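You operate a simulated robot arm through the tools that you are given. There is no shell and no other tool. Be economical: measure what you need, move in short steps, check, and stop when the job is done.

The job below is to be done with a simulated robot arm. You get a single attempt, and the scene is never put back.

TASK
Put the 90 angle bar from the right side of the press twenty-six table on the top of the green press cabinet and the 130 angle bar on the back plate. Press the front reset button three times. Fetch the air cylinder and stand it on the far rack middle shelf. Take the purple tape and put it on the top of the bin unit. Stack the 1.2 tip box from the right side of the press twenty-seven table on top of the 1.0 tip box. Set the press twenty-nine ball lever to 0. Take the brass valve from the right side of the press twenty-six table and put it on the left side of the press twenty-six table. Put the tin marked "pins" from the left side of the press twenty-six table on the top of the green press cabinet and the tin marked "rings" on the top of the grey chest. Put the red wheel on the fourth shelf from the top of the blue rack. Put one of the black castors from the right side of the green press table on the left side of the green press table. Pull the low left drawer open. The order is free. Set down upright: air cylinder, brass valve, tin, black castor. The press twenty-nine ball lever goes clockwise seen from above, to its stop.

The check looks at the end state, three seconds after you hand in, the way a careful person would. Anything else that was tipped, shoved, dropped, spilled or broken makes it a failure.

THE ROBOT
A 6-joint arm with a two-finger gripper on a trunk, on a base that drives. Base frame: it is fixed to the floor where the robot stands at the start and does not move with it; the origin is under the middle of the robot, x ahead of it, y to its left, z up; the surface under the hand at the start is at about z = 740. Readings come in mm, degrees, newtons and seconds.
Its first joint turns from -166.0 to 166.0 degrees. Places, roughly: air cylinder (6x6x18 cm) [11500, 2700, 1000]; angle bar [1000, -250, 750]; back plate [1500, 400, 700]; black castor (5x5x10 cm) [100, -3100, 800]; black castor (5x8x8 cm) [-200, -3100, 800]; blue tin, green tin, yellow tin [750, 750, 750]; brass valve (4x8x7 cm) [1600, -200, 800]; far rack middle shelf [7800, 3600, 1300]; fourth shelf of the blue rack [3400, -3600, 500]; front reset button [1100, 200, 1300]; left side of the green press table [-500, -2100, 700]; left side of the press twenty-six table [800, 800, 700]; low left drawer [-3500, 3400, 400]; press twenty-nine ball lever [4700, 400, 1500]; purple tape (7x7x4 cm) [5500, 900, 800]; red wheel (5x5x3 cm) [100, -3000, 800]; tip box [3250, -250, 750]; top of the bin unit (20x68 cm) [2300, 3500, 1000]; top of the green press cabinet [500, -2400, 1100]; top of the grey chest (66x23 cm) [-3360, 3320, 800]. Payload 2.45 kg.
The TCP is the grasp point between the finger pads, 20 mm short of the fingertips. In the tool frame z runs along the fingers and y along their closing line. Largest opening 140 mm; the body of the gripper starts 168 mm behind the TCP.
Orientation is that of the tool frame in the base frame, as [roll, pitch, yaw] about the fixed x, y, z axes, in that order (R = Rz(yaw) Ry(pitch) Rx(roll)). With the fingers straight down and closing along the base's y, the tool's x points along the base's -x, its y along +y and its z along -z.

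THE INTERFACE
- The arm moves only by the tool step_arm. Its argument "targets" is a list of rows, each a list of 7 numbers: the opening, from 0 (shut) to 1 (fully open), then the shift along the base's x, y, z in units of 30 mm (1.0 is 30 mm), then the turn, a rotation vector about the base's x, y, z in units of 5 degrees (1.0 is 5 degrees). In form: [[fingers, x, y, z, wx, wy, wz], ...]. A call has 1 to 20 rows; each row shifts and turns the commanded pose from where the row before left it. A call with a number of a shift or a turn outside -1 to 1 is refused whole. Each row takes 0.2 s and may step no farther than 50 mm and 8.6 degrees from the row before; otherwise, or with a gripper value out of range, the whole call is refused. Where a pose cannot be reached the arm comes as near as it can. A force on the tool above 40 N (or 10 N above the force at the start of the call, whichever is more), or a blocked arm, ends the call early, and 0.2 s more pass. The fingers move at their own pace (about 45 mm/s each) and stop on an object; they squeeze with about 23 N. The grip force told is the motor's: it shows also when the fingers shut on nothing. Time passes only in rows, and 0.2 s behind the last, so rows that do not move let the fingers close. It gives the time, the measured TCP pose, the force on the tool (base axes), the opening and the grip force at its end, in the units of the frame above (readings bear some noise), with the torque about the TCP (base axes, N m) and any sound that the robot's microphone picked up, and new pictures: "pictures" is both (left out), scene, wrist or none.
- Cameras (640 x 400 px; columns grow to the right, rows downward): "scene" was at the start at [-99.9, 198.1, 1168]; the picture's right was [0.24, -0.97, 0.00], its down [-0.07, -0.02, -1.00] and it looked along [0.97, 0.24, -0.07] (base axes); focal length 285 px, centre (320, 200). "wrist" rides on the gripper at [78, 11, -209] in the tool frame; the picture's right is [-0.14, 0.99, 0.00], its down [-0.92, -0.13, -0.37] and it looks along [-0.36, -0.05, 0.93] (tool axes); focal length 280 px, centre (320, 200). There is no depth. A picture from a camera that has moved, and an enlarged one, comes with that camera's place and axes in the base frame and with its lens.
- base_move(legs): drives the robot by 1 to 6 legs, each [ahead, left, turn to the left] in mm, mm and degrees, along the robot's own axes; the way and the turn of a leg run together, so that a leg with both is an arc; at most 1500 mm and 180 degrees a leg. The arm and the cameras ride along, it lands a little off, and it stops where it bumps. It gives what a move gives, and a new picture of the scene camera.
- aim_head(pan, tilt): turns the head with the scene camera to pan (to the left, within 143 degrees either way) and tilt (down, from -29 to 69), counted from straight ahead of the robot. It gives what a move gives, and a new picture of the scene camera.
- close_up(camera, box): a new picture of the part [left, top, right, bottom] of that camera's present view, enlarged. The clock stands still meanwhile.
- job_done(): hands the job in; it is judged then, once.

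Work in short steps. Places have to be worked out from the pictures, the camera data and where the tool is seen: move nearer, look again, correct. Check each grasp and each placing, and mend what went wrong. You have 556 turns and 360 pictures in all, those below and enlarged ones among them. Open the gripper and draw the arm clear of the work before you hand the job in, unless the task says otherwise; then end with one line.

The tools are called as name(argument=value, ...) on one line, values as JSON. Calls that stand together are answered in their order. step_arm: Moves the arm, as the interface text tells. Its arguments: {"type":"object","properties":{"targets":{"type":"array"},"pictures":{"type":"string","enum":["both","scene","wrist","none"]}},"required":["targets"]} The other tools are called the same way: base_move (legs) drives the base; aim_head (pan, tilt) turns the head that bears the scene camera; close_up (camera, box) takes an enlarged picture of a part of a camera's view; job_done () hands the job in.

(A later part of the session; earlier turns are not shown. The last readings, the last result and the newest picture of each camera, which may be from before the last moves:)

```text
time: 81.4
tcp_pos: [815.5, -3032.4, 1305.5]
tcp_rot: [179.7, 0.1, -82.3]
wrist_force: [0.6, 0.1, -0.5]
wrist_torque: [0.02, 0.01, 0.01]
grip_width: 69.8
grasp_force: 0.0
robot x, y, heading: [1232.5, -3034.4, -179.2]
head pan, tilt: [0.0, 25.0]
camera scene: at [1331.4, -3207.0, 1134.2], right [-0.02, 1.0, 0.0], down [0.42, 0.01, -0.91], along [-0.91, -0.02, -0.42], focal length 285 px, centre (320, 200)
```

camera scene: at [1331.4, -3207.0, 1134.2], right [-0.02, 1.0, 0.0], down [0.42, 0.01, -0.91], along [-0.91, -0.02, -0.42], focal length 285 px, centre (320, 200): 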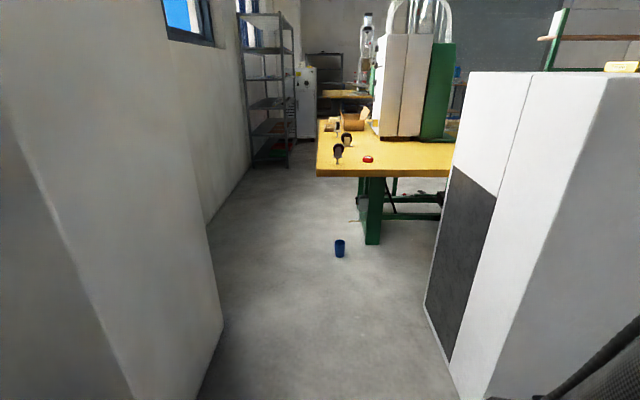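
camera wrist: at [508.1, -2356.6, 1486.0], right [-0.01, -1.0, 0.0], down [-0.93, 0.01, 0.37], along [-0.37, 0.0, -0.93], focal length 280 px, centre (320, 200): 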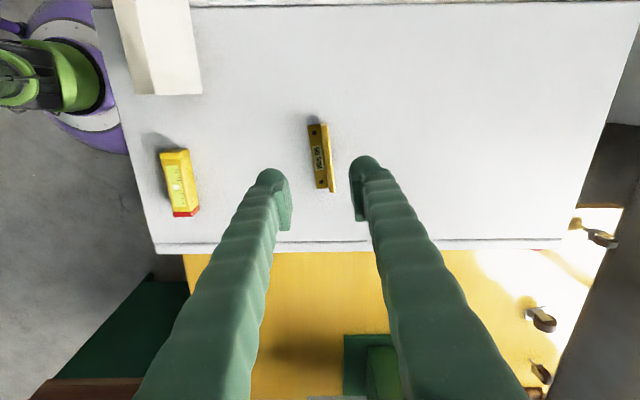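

Red wheel confirmed near (74,-3013), plate castor near (-225,-3103). I move into the passage to about x=640, y=-3150.

base_move(legs=[[100, 110, -0.8], [490, 0, 0]])

```text
time: 85.2
tcp_pos: [232.3, -3139.6, 1304.9]
tcp_rot: [179.7, 0.1, -82.8]
wrist_force: [0.2, -0.8, -1.1]
wrist_torque: [0.01, 0.01, 0.02]
grip_width: 70.2
grasp_force: 0.1
robot x, y, heading: [644.4, -3147.7, -179.4]
head pan, tilt: [0.0, 25.0]
camera scene: at [744.5, -3320.7, 1134.2], right [-0.01, 1.0, 0.0], down [0.42, 0.0, -0.91], along [-0.91, -0.01, -0.42], focal length 285 px, centre (320, 200)
```

scene: 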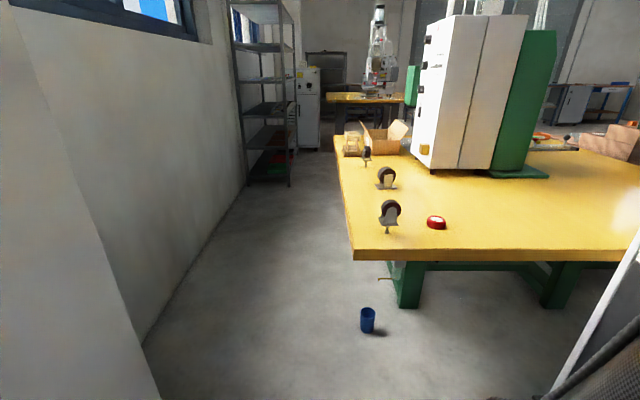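

I zoom on the castors.

close_up(camera="scene", box=[330, 120, 470, 250])

```text
3.08 times, centred on (400, 185) of scene
camera zoom: at [744.5, -3320.7, 1134.2], right [-0.01, 1.0, 0.0], down [0.42, 0.0, -0.91], along [-0.91, -0.01, -0.42], focal length 877 px, centre (74, 246)
```

zoom: 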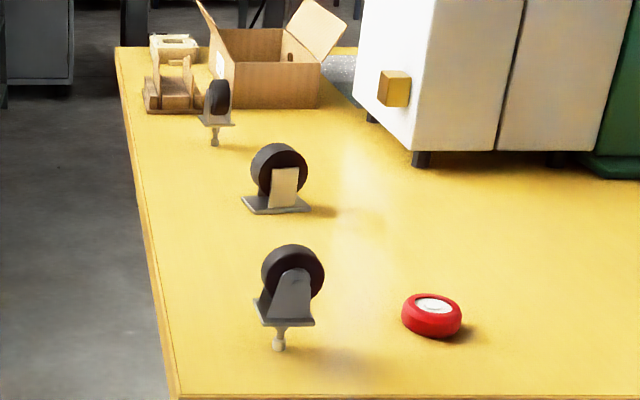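

Three castors; the plate-footed one in the middle is best. I hover above it.

step_arm(targets=[[0.7, -0.97, 0.1, -0.6, 0, 0, 0], [0.7, -0.97, 0.1, -0.6, 0, 0, 0], [0.7, -0.97, 0.1, -0.6, 0, 0, 0], [0.7, -0.97, 0.1, -0.6, 0, 0, 0], [0.7, -0.97, 0.1, -0.6, 0, 0, 0], [0.7, -0.97, 0.1, -0.6, 0, 0, 0], [0.7, -0.97, 0.1, -0.6, 0, 0, 0], [0.7, -0.97, 0.1, -0.6, 0, 0, 0], [0.7, -0.97, 0.1, -0.6, 0, 0, 0], [0.7, -0.97, 0.1, -0.6, 0, 0, 0], [0.7, -0.97, 0.1, -0.6, 0, 0, 0], [0.7, -0.97, 0.1, -0.6, 0, 0, 0], [0.7, -0.97, 0.1, -0.6, 0, 0, 0], [0.7, -0.97, 0.1, -0.6, 0, 0, 0], [0.7, -0.97, 0.1, -0.6, 0, 0, 0]])

```text
time: 88.4
tcp_pos: [-204.7, -3093.4, 1034.7]
tcp_rot: [179.7, 0.1, -82.8]
wrist_force: [0.3, -0.7, 0.9]
wrist_torque: [0.0, 0.08, -0.01]
grip_width: 97.9
grasp_force: 0.1
robot x, y, heading: [640.6, -3149.3, -179.8]
head pan, tilt: [0.0, 25.0]
camera scene: at [744.6, -3320.7, 1134.2], right [-0.01, 1.0, 0.0], down [0.42, 0.0, -0.91], along [-0.91, -0.01, -0.42], focal length 285 px, centre (320, 200)
camera wrist: at [-203.4, -3172.4, 1242.8], right [-1.0, 0.01, 0.0], down [0.01, 0.93, 0.37], along [0.0, 0.37, -0.93], focal length 280 px, centre (320, 200)
```

scene: 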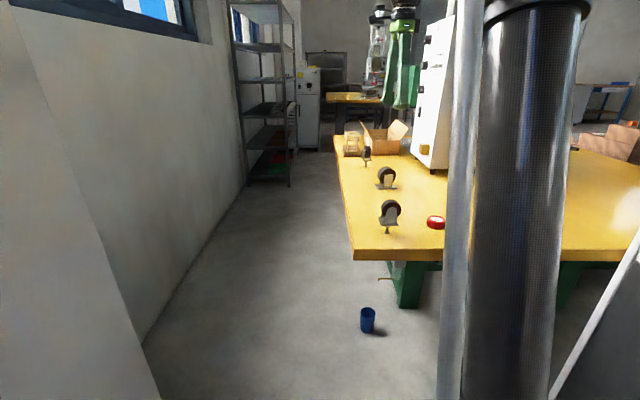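
wrist: 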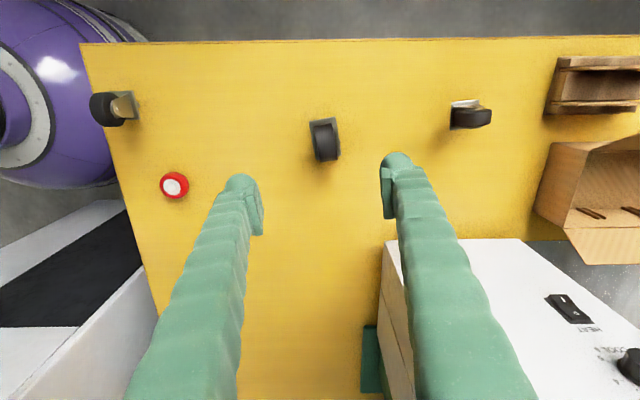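

close_up(camera="wrist", box=[280, 100, 370, 180])

```text
5.00 times, centred on (325, 140) of wrist
camera zoom: at [-203.4, -3172.4, 1242.8], right [-1.0, 0.01, 0.0], down [0.01, 0.93, 0.37], along [0.0, 0.37, -0.93], focal length 1402 px, centre (295, 500)
```

zoom: 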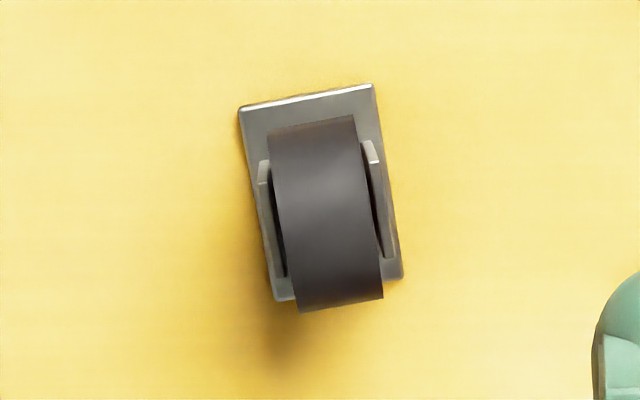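

Castor centred at (-214,-3093), and the fingers already line up with its axle. I descend to z≈793 and grip it.

step_arm(targets=[[0.7, -0.3, 0, -1, 0, 0, 0.2], [0.7, 0, 0, -1, 0, 0, 0], [0.7, 0, 0, -1, 0, 0, 0], [0.7, 0, 0, -1, 0, 0, 0], [0.7, 0, 0, -1, 0, 0, 0], [0.7, 0, 0, -1, 0, 0, 0], [0.7, 0, 0, -1, 0, 0, 0]], pictures="wrist")

```text
time: 90.0
tcp_pos: [-215.3, -3094.4, 823.2]
tcp_rot: [179.6, 0.2, -81.8]
wrist_force: [0.1, -0.6, 0.4]
wrist_torque: [0.02, 0.0, 0.01]
grip_width: 98.2
grasp_force: 0.1
robot x, y, heading: [645.1, -3148.7, -179.7]
head pan, tilt: [0.0, 25.0]
camera wrist: at [-212.1, -3172.4, 1031.8], right [-1.0, 0.0, 0.0], down [0.0, 0.93, 0.37], along [-0.01, 0.37, -0.93], focal length 280 px, centre (320, 200)
```

wrist: 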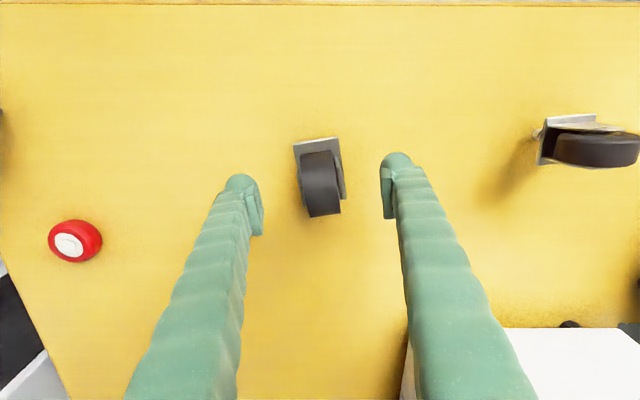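

Well centred. Last 30 mm down, close, lift.

step_arm(targets=[[0.6, 0, 0, -0.7, 0, 0, 0], [0.5, 0, 0, -0.3, 0, 0, 0], [0, 0, 0, 0, 0, 0, 0], [0, 0, 0, 0, 0, 0, 0], [0, 0, 0, 0, 0, 0, 0], [0, 0, 0, 0, 0, 0, 0], [0, 0, 0, 0, 0, 0, 0], [0, 0, 0, 0.5, 0, 0, 0], [0, 0, 0, 1, 0, 0, 0], [0, 0, 0, 1, 0, 0, 0], [0, 0, 0, 1, 0, 0, 0], [0, 0, 0, 1, 0, 0, 0], [0, 0, 0, 1, 0, 0, 0]], pictures="wrist")

```text
time: 92.8
tcp_pos: [-215.3, -3093.7, 960.3]
tcp_rot: [179.7, 0.1, -81.9]
wrist_force: [-0.2, 0.8, -3.2]
wrist_torque: [0.0, -0.02, 0.03]
grip_width: 39.1
grasp_force: 22.9
robot x, y, heading: [645.5, -3145.3, -179.6]
head pan, tilt: [0.0, 25.0]
camera wrist: at [-212.6, -3171.9, 1167.2], right [-1.0, 0.0, 0.0], down [0.0, 0.93, 0.37], along [-0.01, 0.37, -0.93], focal length 280 px, centre (320, 200)
```

wrist: 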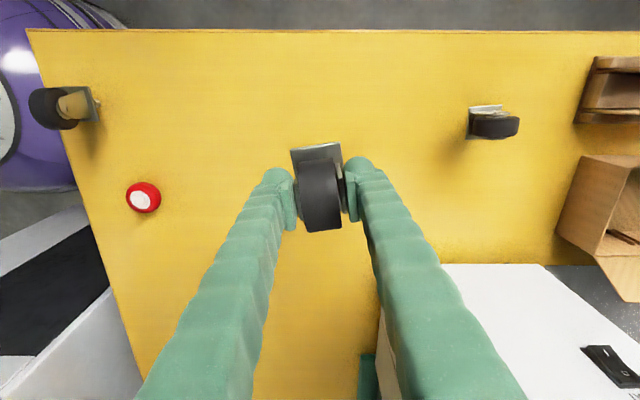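

Castor held (39 mm). I retract, then drive back round to the near side of the table.

step_arm(targets=[[0, 0.98, -0.1, 0.8, 0, 0, 0], [0, 0.98, -0.1, 0.8, 0, 0, 0], [0, 0.98, -0.1, 0.8, 0, 0, 0], [0, 0.98, -0.1, 0.8, 0, 0, 0], [0, 0.98, -0.1, 0.8, 0, 0, 0], [0, 0.98, -0.1, 0.8, 0, 0, 0], [0, 0.98, -0.1, 0.8, 0, 0, 0], [0, 0.98, -0.1, 0.8, 0, 0, 0], [0, 0.98, -0.1, 0.8, 0, 0, 0], [0, 0.98, -0.1, 0.8, 0, 0, 0], [0, 0.98, -0.1, 0.8, 0, 0, 0], [0, 0.98, -0.1, 0.8, 0, 0, 0], [0, 0.98, -0.1, 0.8, 0, 0, 0], [0, 0.98, -0.1, 0.8, 0, 0, 0], [0, 0.98, -0.1, 0.8, 0, 0, 0]], pictures="none")

base_move(legs=[[-590, 0, 0], [0, -1450, 0], [0, -200, 0], [735, 0, 0], [0, 0, 90], [0, -720, 0]])

```text
time: 96.0
tcp_pos: [225.5, -3138.0, 1320.0]
tcp_rot: [179.7, 0.1, -81.7]
wrist_force: [-0.6, -0.4, -4.5]
wrist_torque: [-0.03, -0.05, 0.01]
grip_width: 39.0
grasp_force: 23.1
robot x, y, heading: [644.0, -3146.7, -179.8]
head pan, tilt: [0.0, 25.0]
```

```text
time: 118.4
tcp_pos: [-214.5, -1960.6, 1320.1]
tcp_rot: [179.7, 0.2, 10.9]
wrist_force: [0.0, 0.5, -3.4]
wrist_torque: [0.02, -0.04, -0.03]
grip_width: 38.8
grasp_force: 23.7
robot x, y, heading: [-223.6, -1545.0, -87.1]
head pan, tilt: [0.0, 25.0]
camera scene: at [-55.5, -1434.4, 1134.2], right [-1.0, -0.05, 0.0], down [-0.02, 0.42, -0.91], along [0.05, -0.91, -0.42], focal length 285 px, centre (320, 200)
```

scene: 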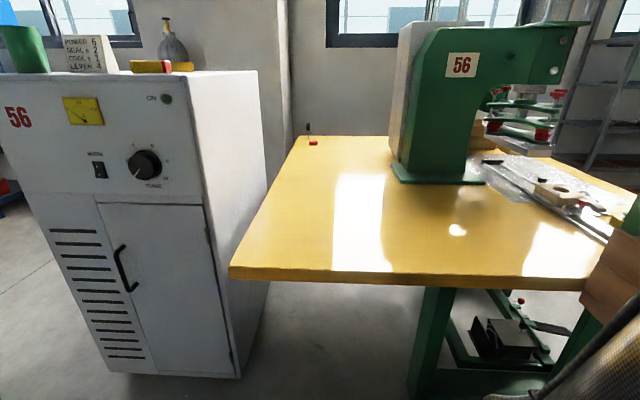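

I bring the castor toward (-440,-2085), a clear part on the left of the table.

step_arm(targets=[[0, -0.47, -0.26, -0.6, 0, 0, 0], [0, -0.47, -0.26, -0.9, 0, 0, 0], [0, -0.47, -0.26, -0.9, 0, 0, 0], [0, -0.47, -0.26, -0.9, 0, 0, 0], [0, -0.47, -0.26, -0.9, 0, 0, 0], [0, -0.47, -0.26, -0.9, 0, 0, 0], [0, -0.47, -0.26, -0.9, 0, 0, 0], [0, -0.47, -0.26, -0.9, 0, 0, 0], [0, -0.47, -0.26, -0.9, 0, 0, 0], [0, -0.47, -0.26, -0.9, 0, 0, 0], [0, -0.47, -0.26, -0.9, 0, 0, 0], [0, -0.47, -0.26, -0.9, 0, 0, 0], [0, -0.47, -0.26, -0.9, 0, 0, 0], [0, -0.47, -0.26, -0.9, 0, 0, 0], [0, -0.47, -0.26, -0.9, 0, 0, 0], [0, -0.47, -0.26, -0.9, 0, 0, 0]])

```text
time: 121.8
tcp_pos: [-440.3, -2085.2, 895.5]
tcp_rot: [179.7, 0.1, 10.8]
wrist_force: [0.6, 0.4, -4.3]
wrist_torque: [-0.04, 0.04, 0.02]
grip_width: 39.3
grasp_force: 23.3
robot x, y, heading: [-229.4, -1541.5, -86.8]
head pan, tilt: [0.0, 25.0]
camera scene: at [-55.5, -1434.3, 1134.2], right [-1.0, -0.05, 0.0], down [-0.02, 0.42, -0.91], along [0.05, -0.91, -0.42], focal length 285 px, centre (320, 200)
camera wrist: at [-360.3, -2079.1, 1103.3], right [0.05, -1.0, 0.0], down [-0.93, -0.05, 0.37], along [-0.37, -0.02, -0.93], focal length 280 px, centre (320, 200)
```

scene: 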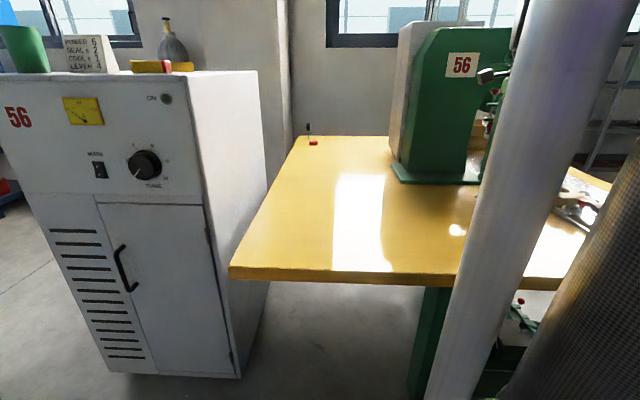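
wrist: 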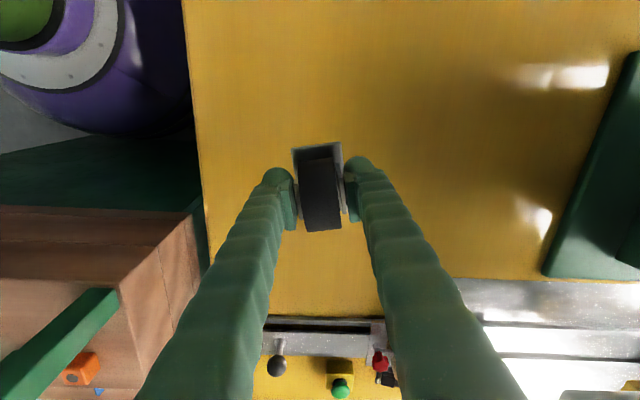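

Clear beneath. I lower to just above contact.

step_arm(targets=[[0, -0.5, 0, -1, 0, 0, 0], [0, 0, 0, -1, 0, 0, 0], [0, 0, 0, -1, 0, 0, 0], [0, 0, 0, -0.2, 0, 0, 0], [0, 0, 0, -0.1, 0, 0, 0]], pictures="none")

```text
time: 123.0
tcp_pos: [-455.4, -2084.2, 796.0]
tcp_rot: [179.6, 0.2, 10.9]
wrist_force: [-0.4, -0.4, -3.2]
wrist_torque: [0.01, -0.03, 0.0]
grip_width: 39.3
grasp_force: 23.3
robot x, y, heading: [-225.7, -1542.6, -87.2]
head pan, tilt: [0.0, 25.0]
```

step_arm(targets=[[0, 0, 0, -0.07, 0, 0, 0], [0, 0, 0, -0.05, 0, 0, 0], [0, 0, 0, -0.05, 0, 0, 0]], pictures="none")

```text
time: 123.8
tcp_pos: [-454.7, -2084.4, 793.1]
tcp_rot: [179.7, 0.1, 10.9]
wrist_force: [0.6, -5.5, 30.0]
wrist_torque: [0.11, 0.04, 0.01]
grip_width: 39.6
grasp_force: 23.1
robot x, y, heading: [-230.2, -1541.5, -86.8]
head pan, tilt: [0.0, 25.0]
```

Contact with the table. I back off the press slightly, open and rise.

step_arm(targets=[[0, 0, 0, 0.06, 0, 0, 0], [0.4, 0, 0, 0, 0, 0, 0], [0.6, 0, 0, 0, 0, 0, 0], [0.6, 0, 0, 0, 0, 0, 0], [0.6, 0, 0, 1, 0, 0, 0], [0.6, 0, 0, 1, 0, 0, 0], [0.6, 0, 0, 1, 0, 0, 0], [0.6, 0, 0, 1, 0, 0, 0]], pictures="wrist")

```text
time: 125.6
tcp_pos: [-454.5, -2084.5, 914.8]
tcp_rot: [179.7, 0.1, 10.9]
wrist_force: [0.0, 0.0, 0.5]
wrist_torque: [0.04, 0.01, 0.0]
grip_width: 84.0
grasp_force: 0.1
robot x, y, heading: [-225.5, -1539.3, -86.8]
head pan, tilt: [0.0, 25.0]
camera wrist: at [-374.5, -2079.4, 1122.2], right [0.05, -1.0, 0.0], down [-0.93, -0.05, 0.37], along [-0.37, -0.02, -0.93], focal length 280 px, centre (320, 200)
```

wrist: 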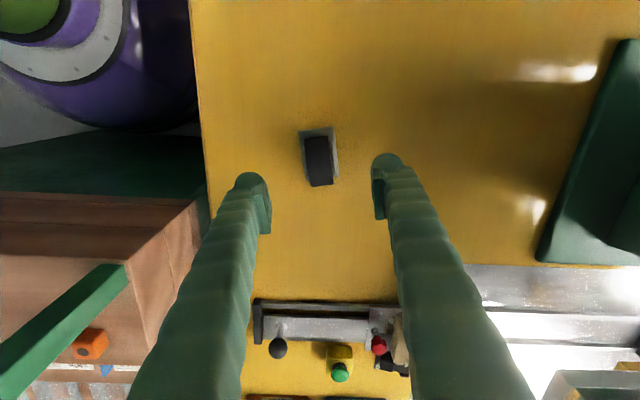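

Castor stands. Next the red wheel: retract and drive back behind the cabinet.

step_arm(targets=[[0.6, 0, 0, 1, 0, 0, 0], [0.6, 0.55, 0.3, 0.95, 0, 0, 0], [0.6, 0.55, 0.3, 0.95, 0, 0, 0], [0.6, 0.55, 0.3, 0.95, 0, 0, 0], [0.6, 0.55, 0.3, 0.95, 0, 0, 0], [0.6, 0.55, 0.3, 0.95, 0, 0, 0], [0.6, 0.55, 0.3, 0.95, 0, 0, 0], [0.6, 0.55, 0.3, 0.95, 0, 0, 0], [0.6, 0.55, 0.3, 0.95, 0, 0, 0], [0.6, 0.55, 0.3, 0.95, 0, 0, 0], [0.6, 0.55, 0.3, 0.95, 0, 0, 0], [0.6, 0.55, 0.3, 0.95, 0, 0, 0], [0.6, 0.55, 0.3, 0.95, 0, 0, 0], [0.6, 0.55, 0.3, 0.95, 0, 0, 0]], pictures="none")

base_move(legs=[[0, 1460, -3], [1500, 0, 0], [110, 0, 0], [0, 0, -90], [490, 0, 0]])

```text
time: 128.6
tcp_pos: [-239.6, -1966.2, 1314.7]
tcp_rot: [179.7, 0.0, 10.9]
wrist_force: [0.4, -0.5, -0.1]
wrist_torque: [0.0, -0.03, -0.03]
grip_width: 83.9
grasp_force: 0.0
robot x, y, heading: [-221.7, -1542.1, -86.7]
head pan, tilt: [0.0, 25.0]
```

```text
time: 149.9
tcp_pos: [319.9, -3069.3, 1315.5]
tcp_rot: [179.8, 0.2, -83.0]
wrist_force: [-0.6, -0.5, -0.4]
wrist_torque: [-0.03, 0.0, -0.02]
grip_width: 83.9
grasp_force: 0.1
robot x, y, heading: [741.4, -3113.3, 179.4]
head pan, tilt: [0.0, 25.0]
camera scene: at [839.2, -3287.6, 1134.2], right [0.01, 1.0, 0.0], down [0.42, -0.01, -0.91], along [-0.91, 0.01, -0.42], focal length 285 px, centre (320, 200)
```

scene: 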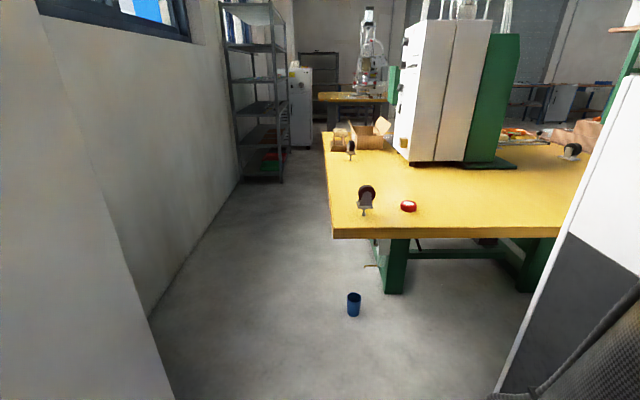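

Castor is seen standing at the left. I hover over the red wheel near (66,-3011).

step_arm(targets=[[0.7, -0.65, 0.15, -0.935, 0, 0, 0], [0.7, -0.65, 0.15, -0.935, 0, 0, 0], [0.7, -0.65, 0.15, -0.935, 0, 0, 0], [0.7, -0.65, 0.15, -0.935, 0, 0, 0], [0.7, -0.65, 0.15, -0.935, 0, 0, 0], [0.7, -0.65, 0.15, -0.935, 0, 0, 0], [0.7, -0.65, 0.15, -0.935, 0, 0, 0], [0.7, -0.65, 0.15, -0.935, 0, 0, 0], [0.7, -0.65, 0.15, -0.935, 0, 0, 0], [0.7, -0.65, 0.15, -0.935, 0, 0, 0], [0.7, -0.65, 0.15, -0.935, 0, 0, 0], [0.7, -0.65, 0.15, -0.935, 0, 0, 0], [0.7, -0.65, 0.15, -0.935, 0, 0, 0]], pictures="wrist")

```text
time: 152.8
tcp_pos: [65.7, -3010.1, 948.9]
tcp_rot: [179.7, 0.0, -83.0]
wrist_force: [0.9, 0.2, 0.2]
wrist_torque: [0.02, 0.05, 0.03]
grip_width: 98.0
grasp_force: 0.1
robot x, y, heading: [743.1, -3111.7, 179.2]
head pan, tilt: [0.0, 25.0]
camera wrist: at [67.3, -3089.5, 1156.7], right [-1.0, 0.01, 0.01], down [0.01, 0.93, 0.37], along [0.0, 0.37, -0.93], focal length 280 px, centre (320, 200)
```

wrist: 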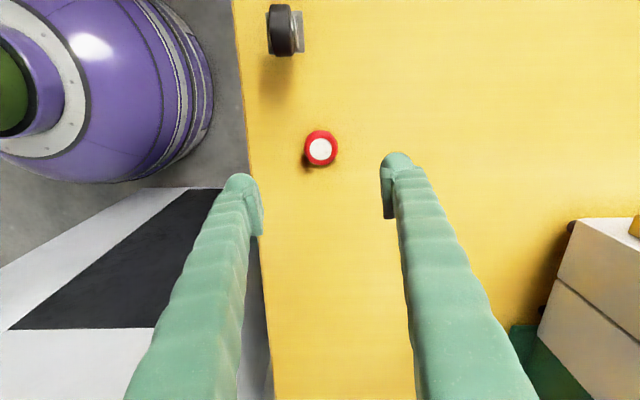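

Centred. Descend to z≈764 and grip.

step_arm(targets=[[0.7, 0, -0.05, -1, 0, 0, 0], [0.7, 0, 0, -1, 0, 0, 0], [0.7, 0, 0, -1, 0, 0, 0], [0.7, 0, 0, -1, 0, 0, 0], [0.6, 0, 0, -1, 0, 0, 0], [0.6, 0, 0, -0.8, 0, 0, 0], [0.6, 0, 0, -0.35, 0, 0, 0], [0, 0, 0, 0, 0, 0, 0], [0, 0, 0, 0, 0, 0, 0], [0, 0, 0, 0, 0, 0, 0], [0, 0, 0, 0, 0, 0, 0], [0, 0, 0, 0, 0, 0, 0], [0, 0, 0, 1, 0, 0, 0], [0, 0, 0, 1, 0, 0, 0], [0, 0, 0, 1, 0, 0, 0]], pictures="wrist")

```text
time: 155.9
tcp_pos: [66.5, -3011.4, 854.8]
tcp_rot: [179.7, 0.1, -82.8]
wrist_force: [-0.5, -0.3, -1.1]
wrist_torque: [0.0, -0.05, 0.02]
grip_width: 47.2
grasp_force: 22.3
robot x, y, heading: [738.1, -3110.1, 179.0]
head pan, tilt: [0.0, 25.0]
camera wrist: at [66.9, -3090.8, 1062.6], right [-1.0, 0.01, 0.0], down [0.01, 0.93, 0.37], along [0.0, 0.37, -0.93], focal length 280 px, centre (320, 200)
```

wrist: 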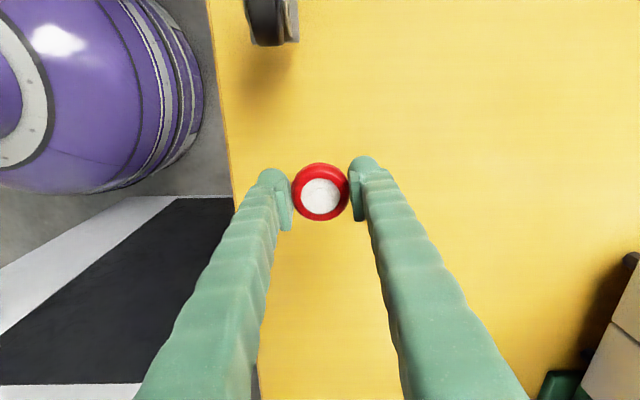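

Wheel held. The target is an enclosed rack shelf, so it must go in with the hand tilted; I set the wheel back down here and regrasp with the tool tilted 60°, camera uppermost.

step_arm(targets=[[0, 0, 0, -1, 0, 0, 0], [0, 0, 0, -1, 0, 0, 0], [0, 0, 0, -0.8, 0, 0, 0], [0, 0, 0, -0.15, 0, 0, 0], [0.6, 0, 0, 0, 0, 0, 0], [0.6, 0, 0, 0, 0, 0, 0], [0.6, 0, 0, 0, 0, 0, 0], [0.6, 0, 0, 1, 0, 0, 0], [0.6, 0, 0, 1, 0, 0, 0], [0.6, 0, 0, 1, 0, 0, 0], [0.6, 0, 0, 1, 0, 0, 0], [0.6, 0, 0, 1, 0, 0, 0], [0.6, 0, 0, 1, 0, 0, 0]], pictures="none")

step_arm(targets=[[0.6, 0, 0, 0, 0, 0, -0.97], [0.6, 0, 0, 0, 0, 0, -0.97], [0.6, 0, 0, 0, 0, 0, -0.97], [0.6, 0, 0, 0, 0, 0, -0.97], [0.6, 0, 0, 0, 0, 0, -0.97], [0.6, 0, 0, 0, 0, 0, -0.97], [0.6, 0, 0, 0, 0, 0, -0.97], [0.6, 0, 0, 0, 0, 0, -0.97], [0.6, 0, 0, 0, 0, 0, -0.97], [0.6, 0, 0, 0, 0, 0, -0.97], [0.6, 0, 0, 0, 0, 0, -0.97], [0.6, 0, 0, 0, 0, 0, -0.97], [0.6, 0, 0, 0, 0, 0, -0.97], [0.6, 0, 0, 0, 0, 0, -0.97], [0.6, 0, 0, 0, 0, 0, -0.97], [0.6, 0, 0, 0, 0, 0, -0.97], [0.6, 0, 0, 0, 0, 0, -0.97], [0.6, 0, 0, 0, 0, 0, -0.97], [0.6, 0, 0, 0, 0, 0, -0.97], [0.6, 0, 0, 0, 0, 0, -0.97]], pictures="wrist")

```text
time: 158.8
tcp_pos: [66.2, -3010.5, 946.2]
tcp_rot: [179.7, 0.2, -82.9]
wrist_force: [-0.5, 0.2, -0.3]
wrist_torque: [0.0, -0.01, 0.0]
grip_width: 83.9
grasp_force: 0.1
robot x, y, heading: [742.9, -3112.9, 179.3]
head pan, tilt: [0.0, 25.0]
```

```text
time: 162.9
tcp_pos: [66.8, -3012.0, 946.9]
tcp_rot: [179.8, 0.1, -180.0]
wrist_force: [0.0, 0.2, 0.3]
wrist_torque: [0.01, 0.0, 0.05]
grip_width: 83.8
grasp_force: 0.1
robot x, y, heading: [742.5, -3109.7, 179.2]
head pan, tilt: [0.0, 25.0]
camera wrist: at [-11.5, -3001.6, 1154.2], right [0.14, 0.99, 0.01], down [0.92, -0.13, 0.37], along [0.37, -0.05, -0.93], focal length 280 px, centre (320, 200)
```

wrist: 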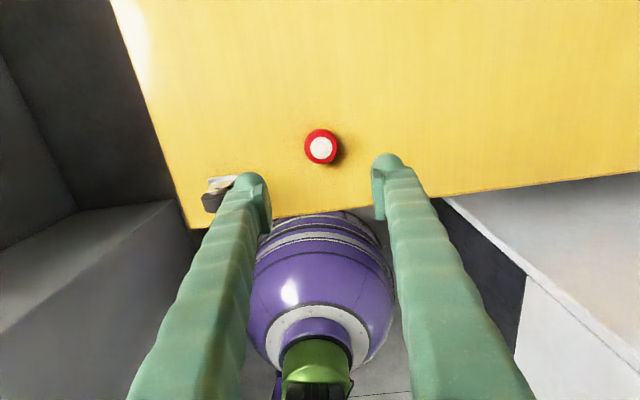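

Now tilt the tool forward 60° about the TCP at this height.

step_arm(targets=[[0.6, 0, 0, 0, 0, 1, 0], [0.6, 0, 0, 0, 0, 1, 0], [0.6, 0, 0, 0, 0, 1, 0], [0.6, 0, 0, 0, 0, 1, 0], [0.6, 0, 0, 0, 0, 1, 0], [0.6, 0, 0, 0, 0, 1, 0], [0.6, 0, 0, 0, 0, 1, 0], [0.6, 0, 0, 0, 0, 1, 0], [0.6, 0, 0, 0, 0, 1, 0], [0.6, 0, 0, 0, 0, 1, 0], [0.6, 0, 0, 0, 0, 1, 0], [0.6, 0, 0, 0, 0, 1, 0], [0.6, 0, 0, 0, 0, 0, 0]])

```text
time: 165.8
tcp_pos: [65.7, -3012.4, 946.5]
tcp_rot: [179.4, -59.9, -179.8]
wrist_force: [0.2, 0.1, -0.9]
wrist_torque: [0.0, 0.0, -0.02]
grip_width: 84.1
grasp_force: 0.1
robot x, y, heading: [744.5, -3112.4, 179.3]
head pan, tilt: [0.0, 25.0]
camera scene: at [839.2, -3287.6, 1134.2], right [0.01, 1.0, 0.0], down [0.42, -0.01, -0.91], along [-0.91, 0.01, -0.42], focal length 285 px, centre (320, 200)
camera wrist: at [209.1, -3001.6, 1117.7], right [0.07, 0.99, -0.12], down [0.78, -0.13, -0.61], along [-0.62, -0.05, -0.78], focal length 280 px, centre (320, 200)
```

scene: 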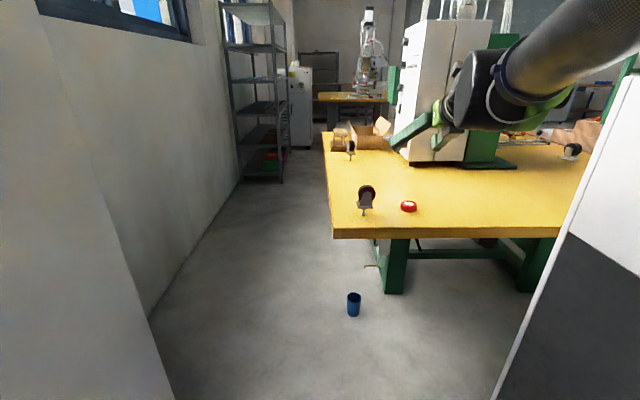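
wrist: 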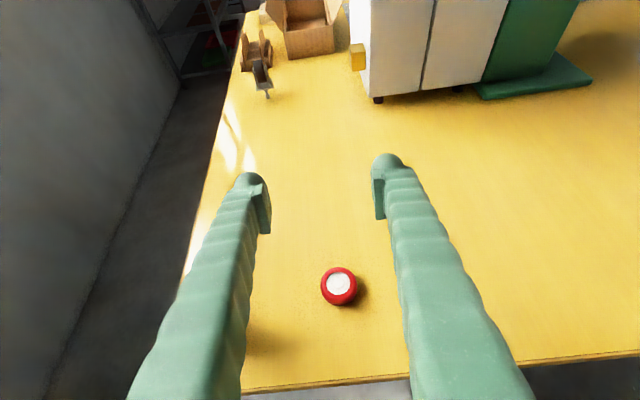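

Tilt works. Lower to z≈768 around the wheel.

step_arm(targets=[[0.6, 0, 0, -1, 0, 0, 0], [0.6, 0, 0, -1, 0, 0, 0], [0.6, 0, 0, -1, 0, 0, 0], [0.6, 0, 0, -1, 0, 0, 0], [0.6, 0, 0, -1, 0, 0, 0], [0.6, 0, 0, -0.6, 0, 0, 0], [0.6, 0, 0, -0.2, 0, 0, 0], [0.6, 0, 0, -0.13, 0, 0, 0]], pictures="wrist")

```text
time: 167.6
tcp_pos: [65.7, -3011.0, 768.6]
tcp_rot: [179.6, -59.9, -179.8]
wrist_force: [-0.2, -0.3, 0.6]
wrist_torque: [0.01, -0.01, -0.04]
grip_width: 83.9
grasp_force: 0.1
robot x, y, heading: [737.7, -3111.2, 179.0]
head pan, tilt: [0.0, 25.0]
camera wrist: at [209.1, -3001.5, 939.7], right [0.07, 0.99, -0.12], down [0.78, -0.13, -0.61], along [-0.62, -0.05, -0.78], focal length 280 px, centre (320, 200)
```

wrist: 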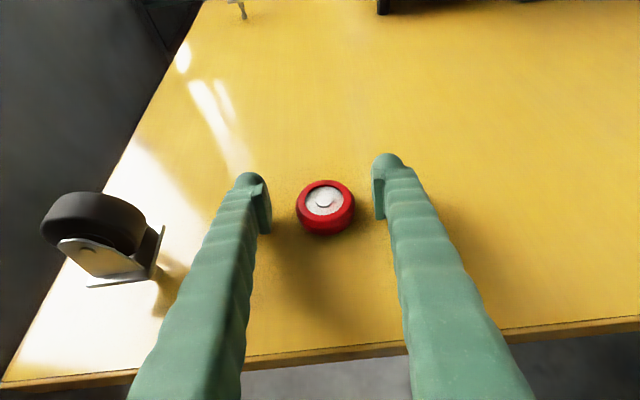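

step_arm(targets=[[0, 0, 0, 0, 0, 0, 0], [0, 0, 0, 0, 0, 0, 0], [0, 0, 0, 0, 0, 0, 0], [0, 0, 0, 0, 0, 0, 0], [0, 0, 0, 0, 0, 0, 0], [0, 0, 0, 0.5, 0, 0, 0], [0, 0, 0, 1, 0, 0, 0], [0, 0, 0, 1, 0, 0, 0], [0, 0, 0, 1, 0, 0, 0], [0, 0, 0, 1, 0, 0, 0]], pictures="wrist")

```text
time: 169.8
tcp_pos: [64.7, -3012.3, 904.9]
tcp_rot: [179.7, -59.9, -179.8]
wrist_force: [0.2, -0.4, -0.6]
wrist_torque: [0.0, -0.01, -0.02]
grip_width: 46.9
grasp_force: 23.2
robot x, y, heading: [739.5, -3112.1, 179.0]
head pan, tilt: [0.0, 25.0]
camera wrist: at [208.5, -3002.0, 1075.1], right [0.07, 0.99, -0.12], down [0.78, -0.13, -0.61], along [-0.62, -0.05, -0.78], focal length 280 px, centre (320, 200)
```

wrist: 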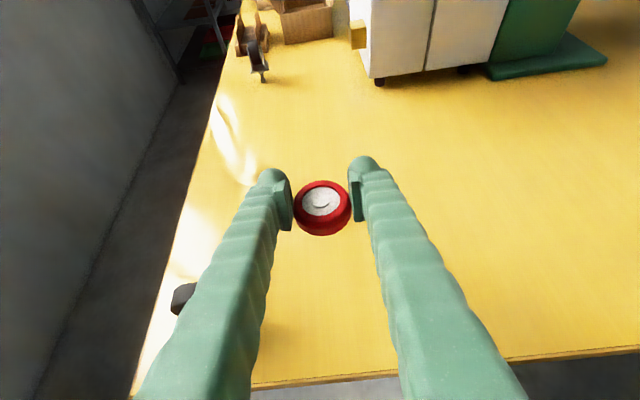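

Held flat. Retract, then drive to the blue rack.

step_arm(targets=[[0, 0.9, -0.3, 1, 0, 0, 0], [0, 0.9, -0.3, 1, 0, 0, 0], [0, 0.9, -0.3, 1, 0, 0, 0], [0, 0.9, -0.3, 1, 0, 0, 0], [0, 0.9, -0.3, 1, 0, 0, 0], [0, 0.9, -0.3, 1, 0, 0, 0], [0, 0.9, -0.3, 0, 0, 0, 0]], pictures="none")

base_move(legs=[[-700, 0, 0], [0, -400, 0], [0, 0, 90], [0, 700, 0]])

aim_head(pan=35, tilt=15)

```text
time: 170.7
tcp_pos: [64.9, -3017.8, 1054.8]
tcp_rot: [179.5, -59.9, -180.0]
wrist_force: [0.5, -0.5, -0.4]
wrist_torque: [-0.01, 0.0, -0.03]
grip_width: 46.7
grasp_force: 23.1
robot x, y, heading: [744.8, -3112.2, 179.3]
head pan, tilt: [0.0, 25.0]
stopped in row 4: the arm was blocked; the commanded pose is now the measured one
```

```text
time: 175.9
tcp_pos: [768.2, -2772.0, 1054.5]
tcp_rot: [-179.4, -59.7, 179.4]
wrist_force: [6.2, -13.5, -1.6]
wrist_torque: [0.03, 0.0, -0.15]
grip_width: 46.5
grasp_force: 22.8
robot x, y, heading: [1446.8, -2860.6, 179.1]
head pan, tilt: [0.0, 25.0]
stopped in leg 2: the force on the tool passed its limit at 118 N (the readings are from after the stop); the commanded pose is now the measured one
camera scene: at [1543.1, -3035.7, 1134.8], right [0.06, 1.0, 0.0], down [0.41, -0.02, -0.91], along [-0.91, 0.05, -0.42], focal length 285 px, centre (320, 200)
```

scene: 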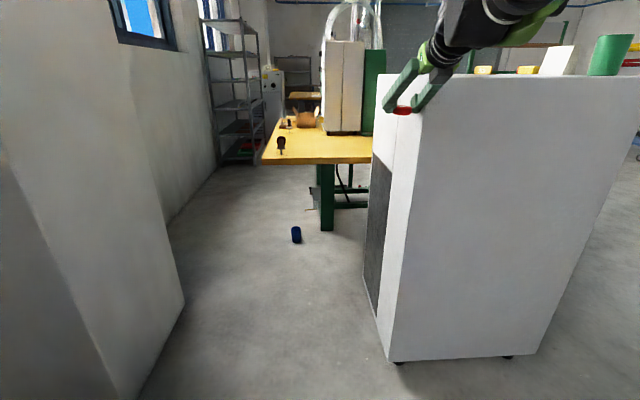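

```text
time: 177.0
tcp_pos: [767.8, -2772.5, 1054.5]
tcp_rot: [-179.5, -59.8, 179.5]
wrist_force: [9.1, -16.8, -3.8]
wrist_torque: [-0.13, -0.04, -0.3]
grip_width: 46.7
grasp_force: 23.1
robot x, y, heading: [1449.6, -2865.1, 178.9]
head pan, tilt: [35.0, 15.0]
camera scene: at [1557.5, -3093.3, 1150.2], right [-0.56, 0.83, 0.0], down [0.21, 0.15, -0.97], along [-0.8, -0.54, -0.26], focal length 285 px, centre (320, 200)
```

scene: 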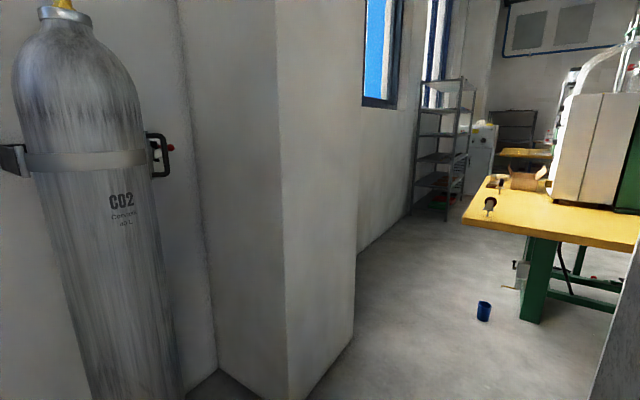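

The arm had not retracted (joint blocked) and the hand touched the cabinet corner. I back away toward -y and check the cabinet.

base_move(legs=[[0, 150, 0]])

aim_head(pan=-12, tilt=10)

```text
time: 178.3
tcp_pos: [763.8, -2920.8, 1054.4]
tcp_rot: [-179.4, -59.7, 179.5]
wrist_force: [0.1, 0.2, -1.1]
wrist_torque: [0.0, -0.03, 0.01]
grip_width: 46.6
grasp_force: 23.0
robot x, y, heading: [1444.8, -3011.9, 179.0]
head pan, tilt: [35.0, 15.0]
camera scene: at [1554.6, -3243.6, 1150.4], right [-0.56, 0.83, 0.0], down [0.21, 0.14, -0.97], along [-0.8, -0.54, -0.26], focal length 285 px, centre (320, 200)
```

scene: 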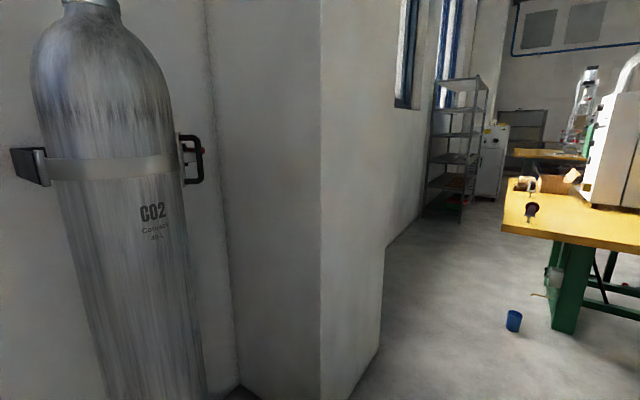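

```text
time: 179.5
tcp_pos: [765.3, -2921.5, 1054.6]
tcp_rot: [-179.5, -59.7, 179.4]
wrist_force: [0.6, 0.1, -0.6]
wrist_torque: [0.0, 0.01, 0.01]
grip_width: 46.4
grasp_force: 22.7
robot x, y, heading: [1442.0, -3013.0, 179.0]
head pan, tilt: [-12.0, 10.0]
camera scene: at [1541.2, -3213.3, 1151.2], right [-0.23, 0.97, 0.0], down [0.24, 0.06, -0.97], along [-0.94, -0.23, -0.25], focal length 285 px, centre (320, 200)
```

scene: 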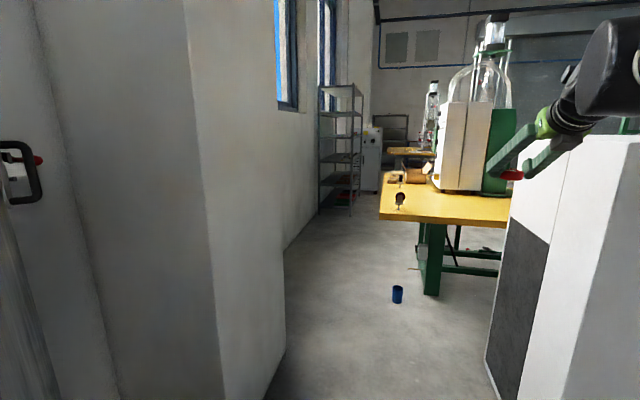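

Wheel is still held. I retry retracting the arm, first straight back.

step_arm(targets=[[0, 1, 0, 0, 0, 0, 0], [0, 1, 0, 0, 0, 0, 0], [0, 1, 0, 0, 0, 0, 0], [0, 1, 0, 0, 0, 0, 0]], pictures="scene")

```text
time: 180.4
tcp_pos: [779.4, -2935.2, 1104.5]
tcp_rot: [-179.5, -59.7, -176.8]
wrist_force: [0.4, -0.3, -1.0]
wrist_torque: [-0.01, 0.01, 0.04]
grip_width: 46.9
grasp_force: 23.4
robot x, y, heading: [1441.5, -3015.2, 179.0]
head pan, tilt: [-12.0, 10.0]
stopped in row 4: the arm was blocked; the commanded pose is now the measured one
camera scene: at [1540.3, -3197.9, 1133.3], right [-0.07, 1.0, 0.0], down [0.43, 0.03, -0.9], along [-0.9, -0.06, -0.43], focal length 285 px, centre (320, 200)
```

scene: 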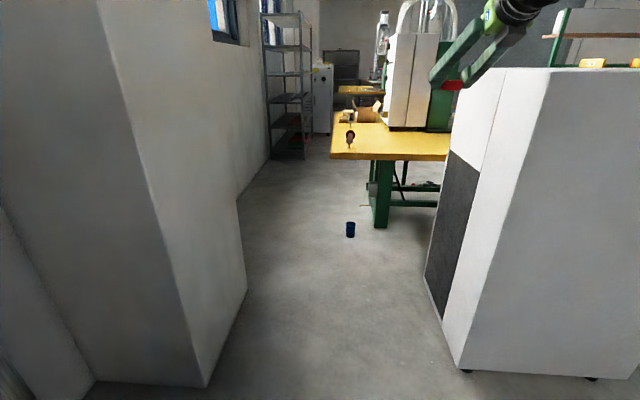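

The head reading and view disagree, so maybe the arm's elbow is pressing on the head. I turn the head away and look.

aim_head(pan=40, tilt=15)

step_arm(targets=[[0, 0, 0, 0.5, 0, 0, 0], [0, 0, 0, 0.5, 0, 0, 0]], pictures="scene")

```text
time: 181.7
tcp_pos: [782.3, -2930.3, 1102.8]
tcp_rot: [-179.6, -59.7, -177.4]
wrist_force: [0.4, 0.2, 0.0]
wrist_torque: [-0.02, -0.03, -0.02]
grip_width: 46.5
grasp_force: 22.5
robot x, y, heading: [1445.8, -3016.4, 179.3]
head pan, tilt: [40.0, 15.0]
camera scene: at [1559.3, -3250.1, 1150.4], right [-0.63, 0.78, 0.0], down [0.2, 0.16, -0.97], along [-0.75, -0.61, -0.26], focal length 285 px, centre (320, 200)
```

scene: 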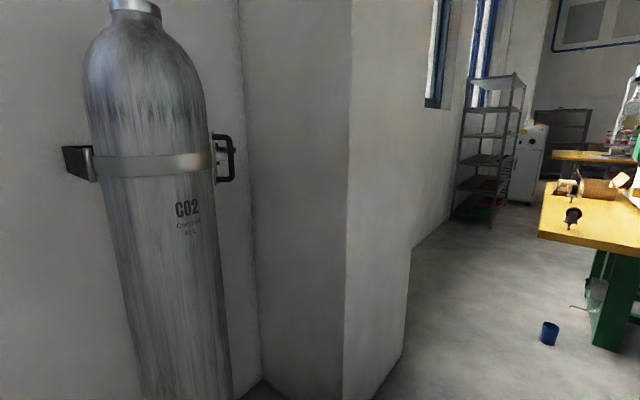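

```text
time: 182.2
tcp_pos: [782.4, -2929.7, 1133.4]
tcp_rot: [-179.5, -59.7, -177.5]
wrist_force: [-1.3, -0.2, -0.5]
wrist_torque: [0.01, 0.02, 0.01]
grip_width: 46.7
grasp_force: 22.8
robot x, y, heading: [1442.6, -3013.3, 179.2]
head pan, tilt: [40.0, 15.0]
camera scene: at [1559.4, -3250.2, 1150.4], right [-0.63, 0.78, 0.0], down [0.2, 0.16, -0.97], along [-0.75, -0.61, -0.26], focal length 285 px, centre (320, 200)
```

scene: 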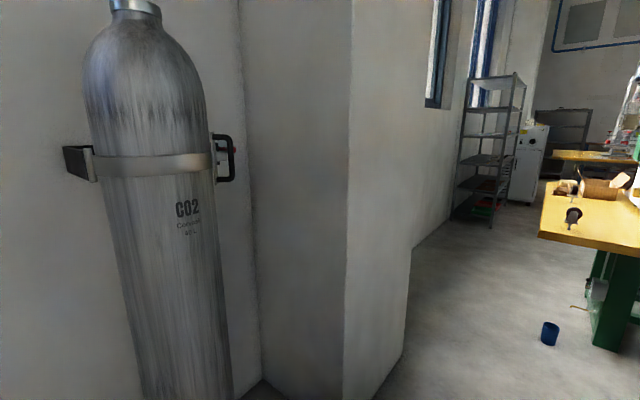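

With the head away the arm moves freely. I retract.

step_arm(targets=[[0, 1, 0, 0.5, 0, 0, 0], [0, 1, 0, 0.5, 0, 0, 0], [0, 1, 0, 0.5, 0, 0, 0], [0, 1, 0, 0, 0, 0, 0], [0, 1, 0, 0, 0, 0, 0]], pictures="none")

```text
time: 183.4
tcp_pos: [926.2, -2934.8, 1182.6]
tcp_rot: [-179.5, -59.8, -176.6]
wrist_force: [-1.2, 0.1, -0.3]
wrist_torque: [0.02, -0.01, 0.02]
grip_width: 46.7
grasp_force: 22.7
robot x, y, heading: [1445.6, -3015.7, 178.9]
head pan, tilt: [40.0, 15.0]
```

Tucked enough. I move clear, turn to face the wall, and go toward the rack.

base_move(legs=[[-150, -200, 0], [0, 0, 90], [0, 700, 0]])

```text
time: 192.5
tcp_pos: [2219.3, -3343.2, 1178.7]
tcp_rot: [-179.5, -59.8, -86.5]
wrist_force: [-0.3, 0.0, -0.7]
wrist_torque: [0.02, -0.01, -0.01]
grip_width: 46.9
grasp_force: 23.0
robot x, y, heading: [2296.5, -2825.1, -90.9]
head pan, tilt: [40.0, 15.0]
camera scene: at [2534.4, -2714.5, 1150.4], right [-0.78, -0.63, 0.0], down [-0.16, 0.2, -0.97], along [0.61, -0.75, -0.26], focal length 285 px, centre (320, 200)
```

scene: 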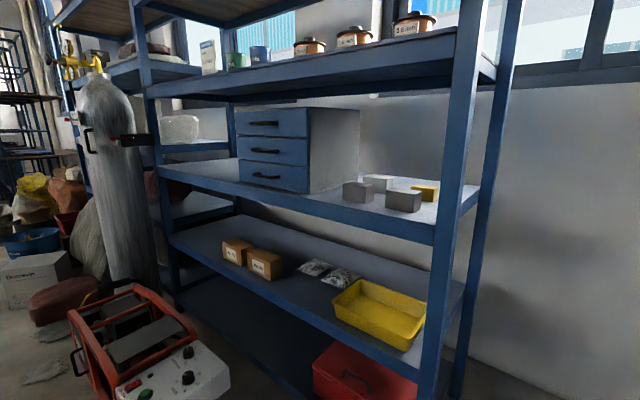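

The fourth shelf (with boxes, packets, yellow tray) is at z≈500; free spot near (3250,-3455). I move to about x=3080, y=-2720.

base_move(legs=[[-100, 780, 0.9]])

step_arm(targets=[[0, 0.5, 0, -1, 0, 0, 0], [0, 0.5, 0, -1, 0, 0, 0], [0, 0.5, 0, -1, 0, 0, 0], [0, 0.5, 0, -1, 0, 0, 0], [0, 0.5, 0, -1, 0, 0, 0], [0, 0.5, 0, -1, 0, 0, 0]], pictures="both")

```text
time: 196.1
tcp_pos: [2894.3, -3261.4, 1178.0]
tcp_rot: [-179.4, -59.8, -85.7]
wrist_force: [-0.7, 0.4, -0.6]
wrist_torque: [0.01, 0.01, 0.02]
grip_width: 46.9
grasp_force: 23.4
robot x, y, heading: [2961.6, -2749.4, -90.3]
head pan, tilt: [40.0, 15.0]
stopped in leg 1: the robot was blocked; the commanded pose is now the measured one
camera scene: at [3200.3, -2629.7, 1150.4], right [-0.77, -0.64, 0.0], down [-0.16, 0.2, -0.97], along [0.61, -0.75, -0.26], focal length 285 px, centre (320, 200)
```

scene: 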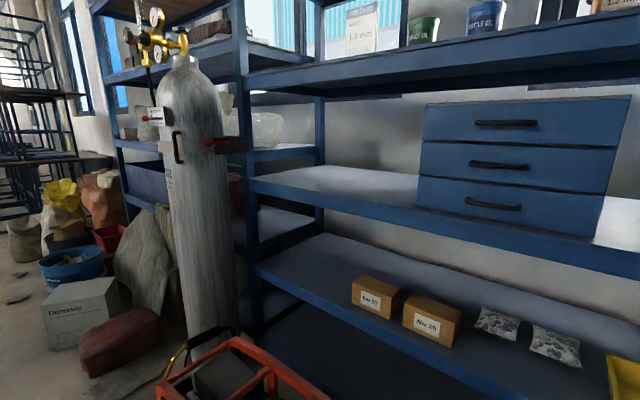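

```text
time: 197.5
tcp_pos: [2983.1, -3262.2, 997.9]
tcp_rot: [-179.4, -59.8, -85.8]
wrist_force: [-0.1, -0.2, 0.1]
wrist_torque: [0.02, 0.0, 0.01]
grip_width: 46.6
grasp_force: 23.0
robot x, y, heading: [2962.0, -2746.4, -90.2]
head pan, tilt: [40.0, 15.0]
camera scene: at [3200.4, -2629.7, 1150.4], right [-0.77, -0.64, 0.0], down [-0.17, 0.2, -0.97], along [0.62, -0.74, -0.26], focal length 285 px, centre (320, 200)
camera wrist: at [2961.6, -3121.6, 1169.7], right [-0.99, -0.01, -0.12], down [0.07, 0.79, -0.61], along [0.1, -0.61, -0.78], focal length 280 px, centre (320, 200)
```

scene: 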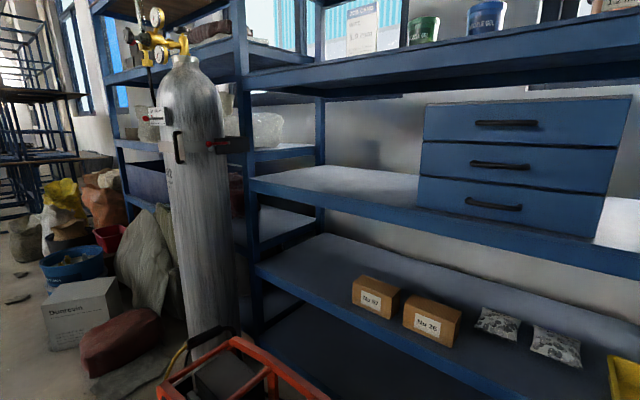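
wrist: 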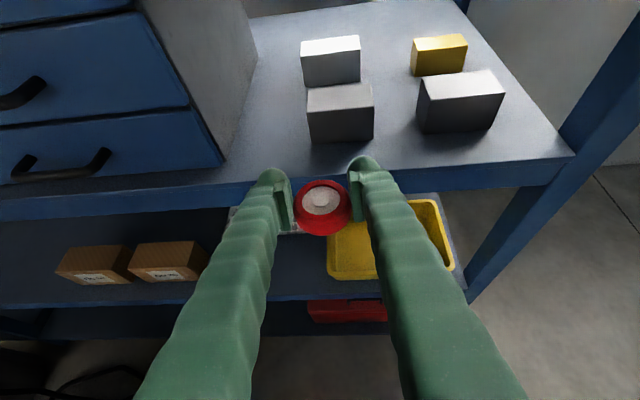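

I lower the hand in front of the fourth shelf, aiming at x≈3180.

step_arm(targets=[[0, 0.44, 0, -0.98, 0, 0, 0], [0, 0.44, 0, -0.98, 0, 0, 0], [0, 0.44, 0, -0.98, 0, 0, 0], [0, 0.44, 0, -0.98, 0, 0, 0], [0, 0.44, 0, -0.98, 0, 0, 0], [0, 0.44, 0, -0.98, 0, 0, 0], [0, 0.44, 0, -0.98, 0, 0, 0], [0, 0.44, 0, -0.98, 0, 0, 0], [0, 0.44, 0, -0.98, 0, 0, 0], [0, 0.44, 0, -0.98, 0, 0, 0], [0, 0.44, 0, -0.98, 0, 0, 0], [0, 0.44, 0, -0.98, 0, 0, 0]], pictures="both")

```text
time: 200.1
tcp_pos: [2995.2, -3265.6, 644.9]
tcp_rot: [-179.2, -59.7, -85.5]
wrist_force: [0.1, -1.4, 0.0]
wrist_torque: [0.16, 0.02, -0.02]
grip_width: 46.8
grasp_force: 23.0
out of reach, approached as far as the arm can: row 1, 2, 3, 4, 5, 6, 7, 8, 9, 10, 11, 12
robot x, y, heading: [2961.7, -2748.2, -90.6]
head pan, tilt: [40.0, 15.0]
camera scene: at [3200.4, -2630.7, 1150.5], right [-0.77, -0.64, 0.0], down [-0.17, 0.2, -0.97], along [0.62, -0.74, -0.26], focal length 285 px, centre (320, 200)
camera wrist: at [2970.3, -3125.7, 816.9], right [-0.99, -0.02, -0.13], down [0.06, 0.79, -0.61], along [0.11, -0.61, -0.78], focal length 280 px, centre (320, 200)
```

scene: 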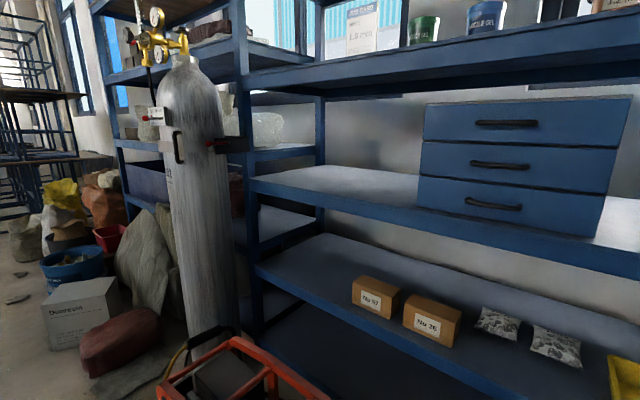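
wrist: 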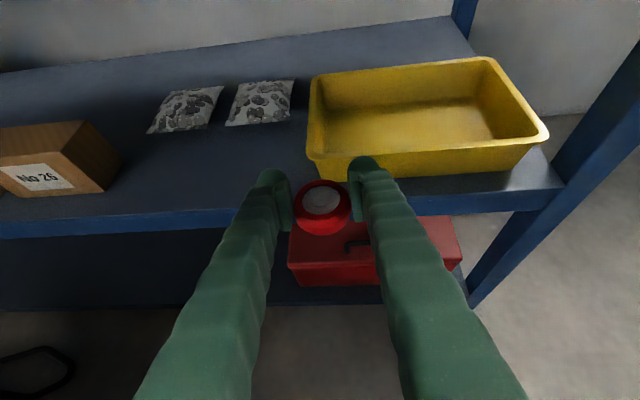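

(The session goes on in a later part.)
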